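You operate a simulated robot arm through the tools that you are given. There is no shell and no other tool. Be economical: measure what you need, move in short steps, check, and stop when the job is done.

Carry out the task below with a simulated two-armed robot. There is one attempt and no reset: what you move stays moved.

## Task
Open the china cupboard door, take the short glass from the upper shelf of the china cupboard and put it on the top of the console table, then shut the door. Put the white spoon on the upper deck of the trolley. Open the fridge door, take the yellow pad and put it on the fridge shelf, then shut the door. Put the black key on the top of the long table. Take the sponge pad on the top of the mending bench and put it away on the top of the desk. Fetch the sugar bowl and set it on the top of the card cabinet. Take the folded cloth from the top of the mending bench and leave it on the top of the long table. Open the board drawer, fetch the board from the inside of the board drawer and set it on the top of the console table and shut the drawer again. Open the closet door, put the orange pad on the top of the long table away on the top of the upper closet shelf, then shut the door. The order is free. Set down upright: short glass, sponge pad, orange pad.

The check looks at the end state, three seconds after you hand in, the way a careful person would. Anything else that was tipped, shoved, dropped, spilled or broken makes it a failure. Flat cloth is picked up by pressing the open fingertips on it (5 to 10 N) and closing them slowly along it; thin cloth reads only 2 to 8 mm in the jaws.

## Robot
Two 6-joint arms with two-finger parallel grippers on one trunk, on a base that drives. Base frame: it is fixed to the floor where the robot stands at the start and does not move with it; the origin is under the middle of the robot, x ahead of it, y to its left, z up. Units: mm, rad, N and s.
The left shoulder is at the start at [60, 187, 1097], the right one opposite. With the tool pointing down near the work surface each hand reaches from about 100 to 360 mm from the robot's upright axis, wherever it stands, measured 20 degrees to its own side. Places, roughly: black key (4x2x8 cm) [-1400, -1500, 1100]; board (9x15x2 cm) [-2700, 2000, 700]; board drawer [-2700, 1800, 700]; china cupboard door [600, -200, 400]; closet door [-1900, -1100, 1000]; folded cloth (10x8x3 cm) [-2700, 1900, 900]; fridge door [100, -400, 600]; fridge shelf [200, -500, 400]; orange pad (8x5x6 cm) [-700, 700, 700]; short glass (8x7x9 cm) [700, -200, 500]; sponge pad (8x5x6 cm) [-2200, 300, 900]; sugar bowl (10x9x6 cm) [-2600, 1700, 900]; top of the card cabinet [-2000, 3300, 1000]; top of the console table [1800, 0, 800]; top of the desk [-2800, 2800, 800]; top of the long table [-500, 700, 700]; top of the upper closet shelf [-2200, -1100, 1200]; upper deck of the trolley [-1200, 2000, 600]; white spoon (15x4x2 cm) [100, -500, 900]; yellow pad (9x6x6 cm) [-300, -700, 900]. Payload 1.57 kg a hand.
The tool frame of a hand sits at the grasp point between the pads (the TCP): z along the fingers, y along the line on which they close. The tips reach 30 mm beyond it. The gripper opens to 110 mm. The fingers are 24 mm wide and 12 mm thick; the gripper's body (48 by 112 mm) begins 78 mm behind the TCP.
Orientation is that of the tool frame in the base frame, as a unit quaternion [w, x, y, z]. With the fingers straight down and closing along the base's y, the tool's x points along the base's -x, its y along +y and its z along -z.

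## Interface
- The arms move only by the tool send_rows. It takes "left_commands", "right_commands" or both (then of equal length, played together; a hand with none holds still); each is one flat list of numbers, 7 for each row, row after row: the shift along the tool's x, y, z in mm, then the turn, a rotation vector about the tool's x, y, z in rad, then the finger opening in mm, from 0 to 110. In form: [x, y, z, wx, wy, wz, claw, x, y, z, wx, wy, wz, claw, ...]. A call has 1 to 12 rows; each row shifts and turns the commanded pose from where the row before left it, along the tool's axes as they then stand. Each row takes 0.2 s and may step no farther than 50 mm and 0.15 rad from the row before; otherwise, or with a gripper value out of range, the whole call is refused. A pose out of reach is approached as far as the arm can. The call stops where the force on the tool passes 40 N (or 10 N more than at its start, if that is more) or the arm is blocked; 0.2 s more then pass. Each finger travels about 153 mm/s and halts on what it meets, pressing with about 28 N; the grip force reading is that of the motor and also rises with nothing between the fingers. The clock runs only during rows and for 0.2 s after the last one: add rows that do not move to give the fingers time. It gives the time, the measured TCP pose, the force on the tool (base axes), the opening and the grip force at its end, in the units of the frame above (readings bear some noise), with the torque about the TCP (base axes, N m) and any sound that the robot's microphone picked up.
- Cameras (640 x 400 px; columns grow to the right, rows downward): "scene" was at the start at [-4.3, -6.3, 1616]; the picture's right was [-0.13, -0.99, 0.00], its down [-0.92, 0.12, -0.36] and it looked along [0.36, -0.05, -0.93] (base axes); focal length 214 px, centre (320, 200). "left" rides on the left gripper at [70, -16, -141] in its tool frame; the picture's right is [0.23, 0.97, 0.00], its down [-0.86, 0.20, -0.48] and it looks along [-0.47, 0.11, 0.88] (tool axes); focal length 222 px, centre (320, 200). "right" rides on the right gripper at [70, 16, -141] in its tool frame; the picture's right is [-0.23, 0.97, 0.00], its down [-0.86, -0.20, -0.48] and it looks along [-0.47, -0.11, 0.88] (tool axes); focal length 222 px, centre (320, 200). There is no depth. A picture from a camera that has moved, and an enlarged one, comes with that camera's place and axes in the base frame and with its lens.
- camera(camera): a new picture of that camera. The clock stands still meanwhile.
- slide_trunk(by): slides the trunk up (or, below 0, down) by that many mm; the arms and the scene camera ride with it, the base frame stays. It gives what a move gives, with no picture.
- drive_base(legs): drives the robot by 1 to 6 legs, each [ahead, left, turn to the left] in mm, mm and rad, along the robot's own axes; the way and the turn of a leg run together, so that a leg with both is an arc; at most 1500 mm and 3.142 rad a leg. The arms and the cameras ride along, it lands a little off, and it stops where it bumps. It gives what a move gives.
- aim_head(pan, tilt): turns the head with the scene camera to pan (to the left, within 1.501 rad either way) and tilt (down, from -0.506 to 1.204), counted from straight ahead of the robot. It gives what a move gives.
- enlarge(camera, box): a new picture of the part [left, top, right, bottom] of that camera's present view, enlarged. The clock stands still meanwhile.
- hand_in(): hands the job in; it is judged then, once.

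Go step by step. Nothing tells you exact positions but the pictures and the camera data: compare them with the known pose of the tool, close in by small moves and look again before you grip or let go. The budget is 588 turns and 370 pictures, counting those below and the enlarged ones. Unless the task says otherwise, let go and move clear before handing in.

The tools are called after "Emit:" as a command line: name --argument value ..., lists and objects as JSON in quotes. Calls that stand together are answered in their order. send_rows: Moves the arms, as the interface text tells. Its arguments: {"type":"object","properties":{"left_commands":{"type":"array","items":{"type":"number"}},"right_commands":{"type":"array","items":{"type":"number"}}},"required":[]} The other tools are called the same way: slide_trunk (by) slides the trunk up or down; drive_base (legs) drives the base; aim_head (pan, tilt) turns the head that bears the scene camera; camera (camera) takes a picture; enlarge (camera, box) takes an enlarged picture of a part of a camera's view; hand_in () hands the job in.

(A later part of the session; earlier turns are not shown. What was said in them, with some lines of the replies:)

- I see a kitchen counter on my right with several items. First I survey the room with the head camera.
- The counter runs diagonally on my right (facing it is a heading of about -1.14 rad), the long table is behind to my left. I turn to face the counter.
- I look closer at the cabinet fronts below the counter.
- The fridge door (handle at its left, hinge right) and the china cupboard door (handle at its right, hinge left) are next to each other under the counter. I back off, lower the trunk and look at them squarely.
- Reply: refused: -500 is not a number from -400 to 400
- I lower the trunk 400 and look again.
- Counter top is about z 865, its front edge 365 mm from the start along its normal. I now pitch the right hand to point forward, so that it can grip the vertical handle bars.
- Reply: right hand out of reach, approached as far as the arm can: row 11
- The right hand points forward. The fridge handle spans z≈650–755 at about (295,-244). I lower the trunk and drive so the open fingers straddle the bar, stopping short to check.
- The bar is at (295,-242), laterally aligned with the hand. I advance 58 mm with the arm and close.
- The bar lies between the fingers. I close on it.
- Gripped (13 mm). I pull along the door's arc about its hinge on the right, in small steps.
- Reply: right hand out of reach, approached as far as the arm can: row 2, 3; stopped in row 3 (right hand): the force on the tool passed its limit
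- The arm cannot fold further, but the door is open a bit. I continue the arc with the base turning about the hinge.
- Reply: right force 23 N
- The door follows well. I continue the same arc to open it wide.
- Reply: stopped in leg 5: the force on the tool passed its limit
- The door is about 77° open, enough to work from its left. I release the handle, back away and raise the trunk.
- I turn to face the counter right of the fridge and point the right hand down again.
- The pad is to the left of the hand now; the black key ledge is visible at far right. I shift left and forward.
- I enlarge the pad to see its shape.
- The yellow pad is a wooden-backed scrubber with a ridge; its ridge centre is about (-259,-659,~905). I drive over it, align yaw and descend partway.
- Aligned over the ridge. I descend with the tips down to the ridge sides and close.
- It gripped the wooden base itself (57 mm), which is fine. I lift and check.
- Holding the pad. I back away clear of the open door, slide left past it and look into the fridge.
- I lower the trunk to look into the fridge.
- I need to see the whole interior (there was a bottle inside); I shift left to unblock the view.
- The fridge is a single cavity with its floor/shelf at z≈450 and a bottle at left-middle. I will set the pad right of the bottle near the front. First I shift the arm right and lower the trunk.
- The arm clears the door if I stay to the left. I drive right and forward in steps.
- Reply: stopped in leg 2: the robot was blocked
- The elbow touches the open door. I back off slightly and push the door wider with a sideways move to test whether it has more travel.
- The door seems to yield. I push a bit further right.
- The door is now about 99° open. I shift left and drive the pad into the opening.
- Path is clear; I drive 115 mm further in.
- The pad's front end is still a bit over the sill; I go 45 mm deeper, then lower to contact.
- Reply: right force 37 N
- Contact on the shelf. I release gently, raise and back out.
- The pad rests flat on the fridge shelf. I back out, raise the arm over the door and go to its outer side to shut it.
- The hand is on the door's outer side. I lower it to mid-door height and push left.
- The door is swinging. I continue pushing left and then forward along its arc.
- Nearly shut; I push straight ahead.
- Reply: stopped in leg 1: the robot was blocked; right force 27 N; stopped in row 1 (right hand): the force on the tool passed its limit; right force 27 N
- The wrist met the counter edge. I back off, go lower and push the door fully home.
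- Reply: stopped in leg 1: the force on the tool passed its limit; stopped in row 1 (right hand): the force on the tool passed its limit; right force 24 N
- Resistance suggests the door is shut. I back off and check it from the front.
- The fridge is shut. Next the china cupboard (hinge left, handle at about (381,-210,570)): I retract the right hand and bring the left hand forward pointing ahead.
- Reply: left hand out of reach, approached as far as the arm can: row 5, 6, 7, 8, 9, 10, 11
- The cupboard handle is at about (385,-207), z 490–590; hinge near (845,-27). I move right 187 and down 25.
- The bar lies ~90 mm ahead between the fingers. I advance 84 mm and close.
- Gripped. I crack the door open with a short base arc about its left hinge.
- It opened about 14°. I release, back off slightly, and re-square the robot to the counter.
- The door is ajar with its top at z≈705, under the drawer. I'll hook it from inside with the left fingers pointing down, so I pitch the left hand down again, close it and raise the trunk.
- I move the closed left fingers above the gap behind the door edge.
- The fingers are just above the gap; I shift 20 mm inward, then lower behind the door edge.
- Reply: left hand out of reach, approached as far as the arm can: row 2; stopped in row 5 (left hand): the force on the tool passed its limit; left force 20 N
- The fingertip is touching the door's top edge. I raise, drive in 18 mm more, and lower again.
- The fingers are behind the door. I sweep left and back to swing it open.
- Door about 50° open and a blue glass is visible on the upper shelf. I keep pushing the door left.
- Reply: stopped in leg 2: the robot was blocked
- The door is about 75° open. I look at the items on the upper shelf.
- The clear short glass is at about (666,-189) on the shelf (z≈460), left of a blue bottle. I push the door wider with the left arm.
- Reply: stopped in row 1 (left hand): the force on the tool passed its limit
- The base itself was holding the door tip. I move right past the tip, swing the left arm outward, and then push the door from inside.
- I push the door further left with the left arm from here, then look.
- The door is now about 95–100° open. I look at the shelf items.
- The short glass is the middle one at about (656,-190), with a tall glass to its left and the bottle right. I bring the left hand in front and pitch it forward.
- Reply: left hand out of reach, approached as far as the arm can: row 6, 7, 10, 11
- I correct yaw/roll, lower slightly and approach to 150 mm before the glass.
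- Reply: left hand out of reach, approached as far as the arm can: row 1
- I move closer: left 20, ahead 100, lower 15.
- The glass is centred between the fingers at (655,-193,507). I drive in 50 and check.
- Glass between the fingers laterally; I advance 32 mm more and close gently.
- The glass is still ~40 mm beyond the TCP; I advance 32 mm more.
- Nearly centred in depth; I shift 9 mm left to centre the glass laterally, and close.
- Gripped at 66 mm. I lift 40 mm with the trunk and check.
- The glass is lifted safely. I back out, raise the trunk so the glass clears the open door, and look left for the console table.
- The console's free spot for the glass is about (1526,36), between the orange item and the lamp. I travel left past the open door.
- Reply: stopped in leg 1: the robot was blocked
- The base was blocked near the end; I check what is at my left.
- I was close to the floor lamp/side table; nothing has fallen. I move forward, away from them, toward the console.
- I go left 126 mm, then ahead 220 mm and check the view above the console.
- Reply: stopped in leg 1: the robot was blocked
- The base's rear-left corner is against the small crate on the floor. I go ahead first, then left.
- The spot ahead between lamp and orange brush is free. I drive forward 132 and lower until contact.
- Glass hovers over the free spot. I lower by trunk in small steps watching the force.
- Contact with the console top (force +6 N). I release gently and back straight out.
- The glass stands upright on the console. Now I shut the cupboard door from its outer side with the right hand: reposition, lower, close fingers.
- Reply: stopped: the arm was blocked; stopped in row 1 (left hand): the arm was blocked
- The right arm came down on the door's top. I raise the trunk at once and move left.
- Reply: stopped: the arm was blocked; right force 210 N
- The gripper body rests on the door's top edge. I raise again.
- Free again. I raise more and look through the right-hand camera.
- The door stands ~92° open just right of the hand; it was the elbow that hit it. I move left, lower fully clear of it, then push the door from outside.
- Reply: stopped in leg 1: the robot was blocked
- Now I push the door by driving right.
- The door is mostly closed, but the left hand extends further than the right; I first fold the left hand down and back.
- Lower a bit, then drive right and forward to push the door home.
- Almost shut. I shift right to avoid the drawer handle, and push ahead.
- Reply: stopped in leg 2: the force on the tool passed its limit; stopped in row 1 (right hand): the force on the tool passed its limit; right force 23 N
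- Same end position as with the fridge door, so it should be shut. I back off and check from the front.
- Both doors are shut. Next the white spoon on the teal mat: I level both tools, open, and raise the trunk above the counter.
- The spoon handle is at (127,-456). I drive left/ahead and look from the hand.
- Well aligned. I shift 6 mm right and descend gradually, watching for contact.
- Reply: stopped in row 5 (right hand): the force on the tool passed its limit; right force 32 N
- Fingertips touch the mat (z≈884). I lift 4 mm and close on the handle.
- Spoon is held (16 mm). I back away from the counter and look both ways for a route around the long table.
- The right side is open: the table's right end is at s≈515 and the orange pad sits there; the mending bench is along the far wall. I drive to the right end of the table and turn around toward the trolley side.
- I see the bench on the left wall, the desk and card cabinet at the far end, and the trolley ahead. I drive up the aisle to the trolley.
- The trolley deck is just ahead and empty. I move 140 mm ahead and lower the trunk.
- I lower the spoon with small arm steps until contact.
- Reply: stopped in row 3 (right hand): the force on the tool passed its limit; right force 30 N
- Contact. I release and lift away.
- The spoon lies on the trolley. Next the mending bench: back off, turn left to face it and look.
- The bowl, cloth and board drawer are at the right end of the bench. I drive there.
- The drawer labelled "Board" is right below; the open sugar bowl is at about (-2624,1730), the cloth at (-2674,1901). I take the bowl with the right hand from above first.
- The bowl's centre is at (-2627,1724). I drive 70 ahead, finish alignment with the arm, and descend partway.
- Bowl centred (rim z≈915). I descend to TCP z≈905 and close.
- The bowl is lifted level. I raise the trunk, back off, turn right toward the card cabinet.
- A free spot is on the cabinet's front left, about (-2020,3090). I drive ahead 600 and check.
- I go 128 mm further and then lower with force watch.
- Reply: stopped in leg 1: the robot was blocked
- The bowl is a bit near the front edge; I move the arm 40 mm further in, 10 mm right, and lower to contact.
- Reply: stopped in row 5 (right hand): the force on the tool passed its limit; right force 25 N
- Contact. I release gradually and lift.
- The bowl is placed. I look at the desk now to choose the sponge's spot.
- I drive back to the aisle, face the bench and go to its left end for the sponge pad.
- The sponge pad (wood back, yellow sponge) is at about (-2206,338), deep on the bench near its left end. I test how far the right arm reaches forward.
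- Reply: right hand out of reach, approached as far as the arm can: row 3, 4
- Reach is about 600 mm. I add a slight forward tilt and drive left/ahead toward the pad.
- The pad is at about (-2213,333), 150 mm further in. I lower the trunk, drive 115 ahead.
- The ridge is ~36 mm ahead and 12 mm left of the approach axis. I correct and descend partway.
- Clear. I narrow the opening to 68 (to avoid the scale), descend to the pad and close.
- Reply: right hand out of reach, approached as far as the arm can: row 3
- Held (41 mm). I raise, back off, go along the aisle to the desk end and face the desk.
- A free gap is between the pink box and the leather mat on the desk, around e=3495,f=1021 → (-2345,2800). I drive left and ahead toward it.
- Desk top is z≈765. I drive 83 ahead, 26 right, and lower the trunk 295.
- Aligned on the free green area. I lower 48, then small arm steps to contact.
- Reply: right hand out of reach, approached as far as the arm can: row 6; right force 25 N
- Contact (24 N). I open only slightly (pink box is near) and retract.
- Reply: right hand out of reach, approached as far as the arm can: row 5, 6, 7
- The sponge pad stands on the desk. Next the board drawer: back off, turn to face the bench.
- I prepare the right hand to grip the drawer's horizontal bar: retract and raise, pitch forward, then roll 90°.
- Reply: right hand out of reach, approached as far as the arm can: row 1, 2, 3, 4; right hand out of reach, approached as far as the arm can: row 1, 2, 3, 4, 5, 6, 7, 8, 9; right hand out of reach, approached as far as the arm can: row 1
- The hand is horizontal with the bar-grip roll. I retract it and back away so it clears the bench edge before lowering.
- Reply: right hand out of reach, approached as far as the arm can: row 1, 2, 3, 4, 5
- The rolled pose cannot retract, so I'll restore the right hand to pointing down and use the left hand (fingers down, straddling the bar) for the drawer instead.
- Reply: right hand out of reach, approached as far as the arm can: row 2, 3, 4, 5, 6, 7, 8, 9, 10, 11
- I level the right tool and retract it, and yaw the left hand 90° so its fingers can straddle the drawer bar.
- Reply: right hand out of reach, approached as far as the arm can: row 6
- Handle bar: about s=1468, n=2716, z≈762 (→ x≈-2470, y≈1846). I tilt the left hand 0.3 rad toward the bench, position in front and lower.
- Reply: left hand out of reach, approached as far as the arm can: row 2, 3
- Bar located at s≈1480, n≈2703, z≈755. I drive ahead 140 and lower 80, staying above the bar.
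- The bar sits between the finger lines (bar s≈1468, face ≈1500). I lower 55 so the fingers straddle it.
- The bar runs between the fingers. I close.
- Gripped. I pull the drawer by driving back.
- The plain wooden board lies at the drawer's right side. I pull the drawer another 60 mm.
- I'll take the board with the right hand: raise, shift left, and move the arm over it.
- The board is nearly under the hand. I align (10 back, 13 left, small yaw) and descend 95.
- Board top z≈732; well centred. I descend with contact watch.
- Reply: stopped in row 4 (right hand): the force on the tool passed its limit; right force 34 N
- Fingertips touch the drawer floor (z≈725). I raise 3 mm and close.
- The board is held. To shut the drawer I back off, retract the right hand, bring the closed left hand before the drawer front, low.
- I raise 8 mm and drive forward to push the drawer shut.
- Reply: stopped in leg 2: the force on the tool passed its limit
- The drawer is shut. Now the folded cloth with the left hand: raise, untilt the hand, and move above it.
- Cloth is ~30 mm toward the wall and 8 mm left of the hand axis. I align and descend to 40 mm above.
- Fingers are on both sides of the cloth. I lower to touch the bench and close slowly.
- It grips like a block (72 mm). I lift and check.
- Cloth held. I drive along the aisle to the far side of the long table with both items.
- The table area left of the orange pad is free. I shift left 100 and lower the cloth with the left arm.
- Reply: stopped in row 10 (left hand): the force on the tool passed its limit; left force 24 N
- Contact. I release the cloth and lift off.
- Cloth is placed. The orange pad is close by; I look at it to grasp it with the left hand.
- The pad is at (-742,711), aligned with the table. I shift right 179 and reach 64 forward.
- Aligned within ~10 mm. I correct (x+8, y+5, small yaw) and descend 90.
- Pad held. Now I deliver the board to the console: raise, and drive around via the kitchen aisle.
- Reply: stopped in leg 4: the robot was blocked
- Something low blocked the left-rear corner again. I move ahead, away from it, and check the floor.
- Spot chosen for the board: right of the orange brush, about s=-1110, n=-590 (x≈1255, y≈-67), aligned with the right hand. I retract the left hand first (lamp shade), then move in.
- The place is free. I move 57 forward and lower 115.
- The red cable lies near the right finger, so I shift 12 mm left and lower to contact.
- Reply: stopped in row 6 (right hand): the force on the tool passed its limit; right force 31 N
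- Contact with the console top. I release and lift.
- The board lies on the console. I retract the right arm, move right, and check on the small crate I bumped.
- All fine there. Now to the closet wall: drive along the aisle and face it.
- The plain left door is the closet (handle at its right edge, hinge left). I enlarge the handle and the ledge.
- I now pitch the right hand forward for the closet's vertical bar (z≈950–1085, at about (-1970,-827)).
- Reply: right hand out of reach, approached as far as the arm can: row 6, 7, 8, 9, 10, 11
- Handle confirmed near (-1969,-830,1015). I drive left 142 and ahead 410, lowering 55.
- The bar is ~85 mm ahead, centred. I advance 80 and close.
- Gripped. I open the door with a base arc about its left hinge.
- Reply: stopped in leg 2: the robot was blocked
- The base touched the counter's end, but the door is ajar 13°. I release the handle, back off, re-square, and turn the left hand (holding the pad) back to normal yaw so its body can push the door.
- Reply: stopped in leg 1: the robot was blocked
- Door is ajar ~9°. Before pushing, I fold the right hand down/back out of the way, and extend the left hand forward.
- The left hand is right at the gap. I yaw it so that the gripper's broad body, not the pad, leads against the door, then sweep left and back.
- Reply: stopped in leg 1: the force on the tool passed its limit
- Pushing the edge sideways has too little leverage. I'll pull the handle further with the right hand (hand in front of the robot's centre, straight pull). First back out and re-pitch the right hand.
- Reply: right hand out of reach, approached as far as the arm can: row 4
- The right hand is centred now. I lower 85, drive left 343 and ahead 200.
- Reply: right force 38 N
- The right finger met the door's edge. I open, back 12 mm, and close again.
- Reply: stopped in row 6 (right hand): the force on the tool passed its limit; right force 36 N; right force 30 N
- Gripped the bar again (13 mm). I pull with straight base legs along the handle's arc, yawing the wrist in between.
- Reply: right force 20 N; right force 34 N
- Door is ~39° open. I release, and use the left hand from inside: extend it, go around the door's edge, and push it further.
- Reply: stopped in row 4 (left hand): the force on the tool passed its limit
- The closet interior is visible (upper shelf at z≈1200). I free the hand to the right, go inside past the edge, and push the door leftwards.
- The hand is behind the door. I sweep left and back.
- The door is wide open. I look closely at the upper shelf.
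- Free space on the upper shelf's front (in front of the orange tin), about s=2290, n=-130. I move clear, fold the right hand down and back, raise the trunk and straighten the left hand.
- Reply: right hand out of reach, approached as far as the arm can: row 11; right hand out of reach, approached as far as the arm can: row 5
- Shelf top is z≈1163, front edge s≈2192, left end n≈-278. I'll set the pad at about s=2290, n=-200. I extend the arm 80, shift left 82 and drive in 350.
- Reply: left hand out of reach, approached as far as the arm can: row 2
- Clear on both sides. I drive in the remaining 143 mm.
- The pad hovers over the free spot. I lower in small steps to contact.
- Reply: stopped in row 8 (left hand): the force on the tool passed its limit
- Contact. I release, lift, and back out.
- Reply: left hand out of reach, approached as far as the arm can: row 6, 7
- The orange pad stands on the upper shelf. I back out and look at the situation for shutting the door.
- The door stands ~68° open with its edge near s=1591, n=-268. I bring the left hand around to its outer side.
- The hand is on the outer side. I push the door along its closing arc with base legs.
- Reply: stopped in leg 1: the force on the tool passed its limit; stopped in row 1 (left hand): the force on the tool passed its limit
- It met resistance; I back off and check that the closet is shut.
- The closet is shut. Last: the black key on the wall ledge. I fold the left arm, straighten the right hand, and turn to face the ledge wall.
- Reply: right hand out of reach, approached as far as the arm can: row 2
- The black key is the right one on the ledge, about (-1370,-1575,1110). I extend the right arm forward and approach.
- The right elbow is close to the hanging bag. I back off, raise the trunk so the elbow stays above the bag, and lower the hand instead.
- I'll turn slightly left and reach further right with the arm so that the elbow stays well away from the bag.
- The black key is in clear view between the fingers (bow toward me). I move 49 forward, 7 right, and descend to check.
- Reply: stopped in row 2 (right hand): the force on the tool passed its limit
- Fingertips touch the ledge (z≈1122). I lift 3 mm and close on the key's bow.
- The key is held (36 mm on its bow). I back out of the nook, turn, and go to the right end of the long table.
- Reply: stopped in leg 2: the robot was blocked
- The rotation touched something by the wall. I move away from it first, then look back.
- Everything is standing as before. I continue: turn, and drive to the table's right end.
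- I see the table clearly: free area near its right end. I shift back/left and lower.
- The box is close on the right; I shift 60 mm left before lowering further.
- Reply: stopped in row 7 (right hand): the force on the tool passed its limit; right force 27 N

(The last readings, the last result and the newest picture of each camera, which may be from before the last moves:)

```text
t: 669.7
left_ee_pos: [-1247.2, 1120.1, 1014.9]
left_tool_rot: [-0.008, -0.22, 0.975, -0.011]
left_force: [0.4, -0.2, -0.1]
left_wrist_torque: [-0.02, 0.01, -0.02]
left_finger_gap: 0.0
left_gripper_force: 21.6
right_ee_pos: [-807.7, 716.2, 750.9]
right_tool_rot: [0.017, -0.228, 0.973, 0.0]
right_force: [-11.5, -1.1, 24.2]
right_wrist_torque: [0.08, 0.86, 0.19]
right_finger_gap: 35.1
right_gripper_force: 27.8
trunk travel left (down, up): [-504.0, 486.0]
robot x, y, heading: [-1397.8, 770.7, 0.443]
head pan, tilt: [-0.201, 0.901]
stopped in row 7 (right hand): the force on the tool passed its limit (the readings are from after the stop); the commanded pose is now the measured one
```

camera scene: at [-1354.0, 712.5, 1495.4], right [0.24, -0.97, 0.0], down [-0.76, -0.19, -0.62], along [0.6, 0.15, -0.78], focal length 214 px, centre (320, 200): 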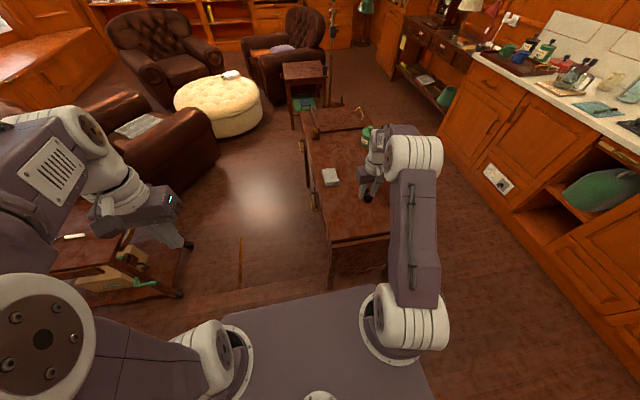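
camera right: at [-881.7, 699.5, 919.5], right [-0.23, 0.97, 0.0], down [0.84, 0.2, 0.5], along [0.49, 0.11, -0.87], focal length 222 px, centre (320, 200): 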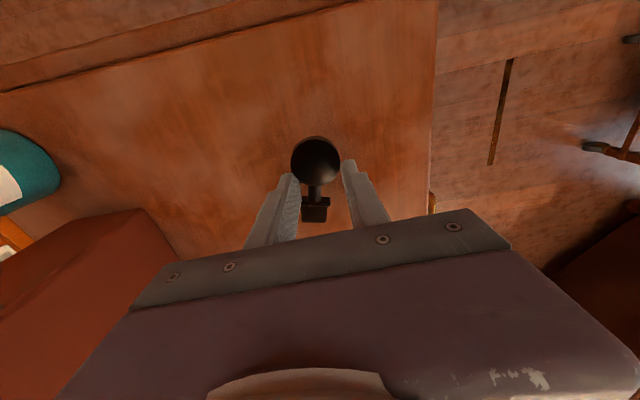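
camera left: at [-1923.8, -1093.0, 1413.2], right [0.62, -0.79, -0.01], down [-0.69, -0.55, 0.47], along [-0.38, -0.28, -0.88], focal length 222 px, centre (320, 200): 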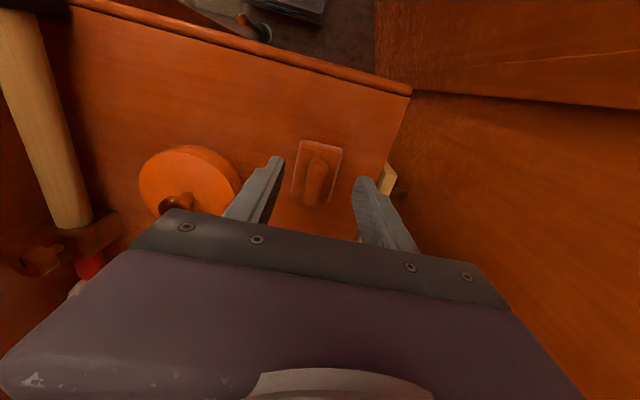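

Contact with the table top. I release and lift.

Emit:
send_rows --right_commands '[0, 0, -1, 0, 0, 0, 38, 0, 0, 0, 0, 0, 0, 46, 0, 0, 0, 0, 0, 0, 58, 0, 0, 0, 0, 0, 0, 60, 0, 0, -20, 0, 0, 0, 60, 0, 0, -40, 0, 0, 0, 60, 0, 0, -40, 0, 0, 0, 60]'

Emit:
slide_trunk --by 250

Emit:
camera --camera "right"

Emit:
camera --camera "scene"

```text
t: 671.3
left_ee_pos: [-1244.0, 1121.5, 1013.6]
left_tool_rot: [-0.01, -0.221, 0.975, -0.009]
left_force: [-0.1, -0.4, -0.5]
left_wrist_torque: [0.01, -0.03, -0.02]
left_finger_gap: 0.2
left_gripper_force: 21.7
right_ee_pos: [-808.9, 716.8, 848.6]
right_tool_rot: [0.016, -0.227, 0.974, 0.0]
right_force: [0.7, 0.4, 0.3]
right_wrist_torque: [0.04, 0.01, 0.01]
right_finger_gap: 59.9
right_gripper_force: 0.1
trunk travel left (down, up): [-504.0, 486.0]
robot x, y, heading: [-1398.5, 771.7, 0.445]
head pan, tilt: [-0.201, 0.901]
```

```text
t: 673.9
left_ee_pos: [-1242.4, 1120.9, 1263.7]
left_tool_rot: [-0.01, -0.221, 0.975, -0.01]
left_force: [-0.7, 0.4, -0.1]
left_wrist_torque: [-0.01, -0.01, 0.01]
left_finger_gap: 0.3
left_gripper_force: 21.3
right_ee_pos: [-808.3, 716.4, 1099.4]
right_tool_rot: [0.015, -0.227, 0.974, 0.0]
right_force: [0.0, 0.2, -0.4]
right_wrist_torque: [-0.03, 0.01, 0.0]
right_finger_gap: 60.0
right_gripper_force: 0.1
trunk travel left (down, up): [-754.0, 236.0]
robot x, y, heading: [-1396.5, 772.4, 0.438]
head pan, tilt: [-0.201, 0.901]
```

```text
101 pictures are left
camera right: at [-883.2, 699.3, 1237.5], right [-0.23, 0.97, 0.0], down [0.84, 0.2, 0.51], along [0.49, 0.11, -0.86], focal length 222 px, centre (320, 200)
```

right: 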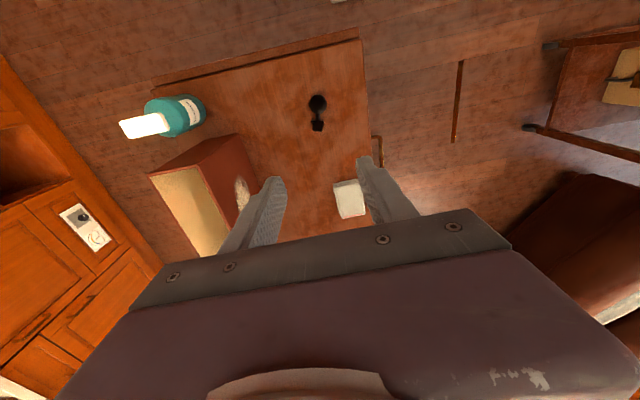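

```text
100 pictures are left
camera scene: at [-1379.5, 766.8, 1665.3], right [0.24, -0.97, 0.0], down [-0.76, -0.19, -0.62], along [0.6, 0.15, -0.78], focal length 214 px, centre (320, 200)
```

scene: 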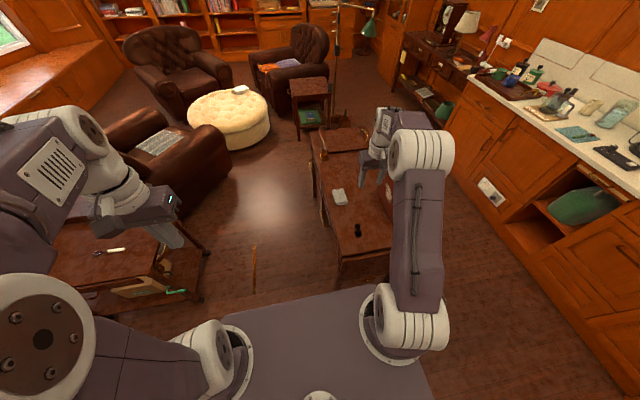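

The key is on the table. I check the thin object on the floor and then verify the other placements.

Emit:
enlarge --camera "scene" --box '[190, 200, 410, 340]'

Emit:
enlarge --camera "scene" --box '[380, 20, 640, 200]'

```text
2.86 times, centred on (300, 270) of scene
camera zoom: at [-1379.5, 766.8, 1665.3], right [0.24, -0.97, 0.0], down [-0.76, -0.19, -0.62], along [0.6, 0.15, -0.78], focal length 613 px, centre (377, 0)
```

zoom: 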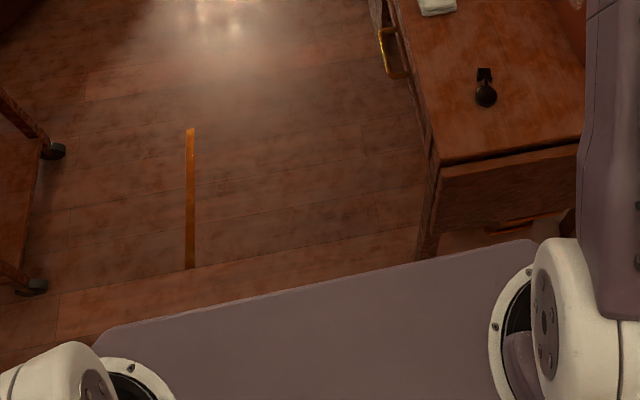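

```text
2.22 times, centred on (510, 110) of scene
camera zoom: at [-1379.5, 766.8, 1665.3], right [0.24, -0.97, 0.0], down [-0.76, -0.19, -0.62], along [0.6, 0.15, -0.78], focal length 477 px, centre (-102, 400)
```

zoom: 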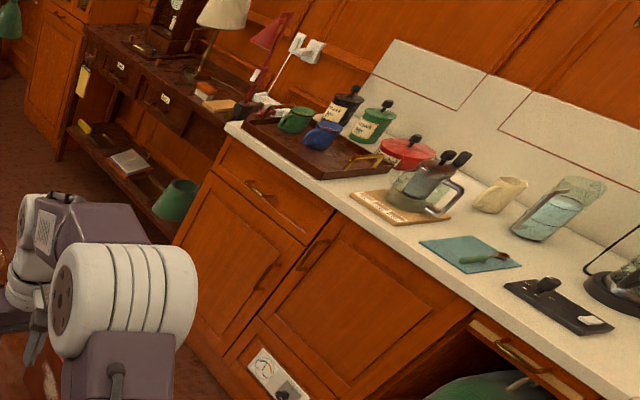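

The floor strip is just flat tape. Everything is placed, all doors and the drawer are shut, and both hands are empty and clear, so I hand in.

Emit:
hand_in

```text
The job is handed in.
```

I carried out all nine parts and handed the job in; I don't have the verdict.

- **Placed:** glass and board on the console table, spoon on the trolley, yellow pad in the fridge, key and cloth on the long table, sponge pad on the desk, sugar bowl on the card cabinet, orange pad on the upper closet shelf. In the last pictures I took of each, all were where asked, with the glass, sponge pad and orange pad upright.
- **Shut:** the cupboard, fridge and closet doors and the board drawer.
- **Bumps on the way:** the arm came down on the open cupboard door with over 200 N on the tool. The base also nudged a small box by the floor lamp, a counter end, the desk front, and probably the brush by the closet door. The lamp, box and brush looked unmoved afterwards. I did not check the others specifically, but saw nothing out of place there in later pictures.
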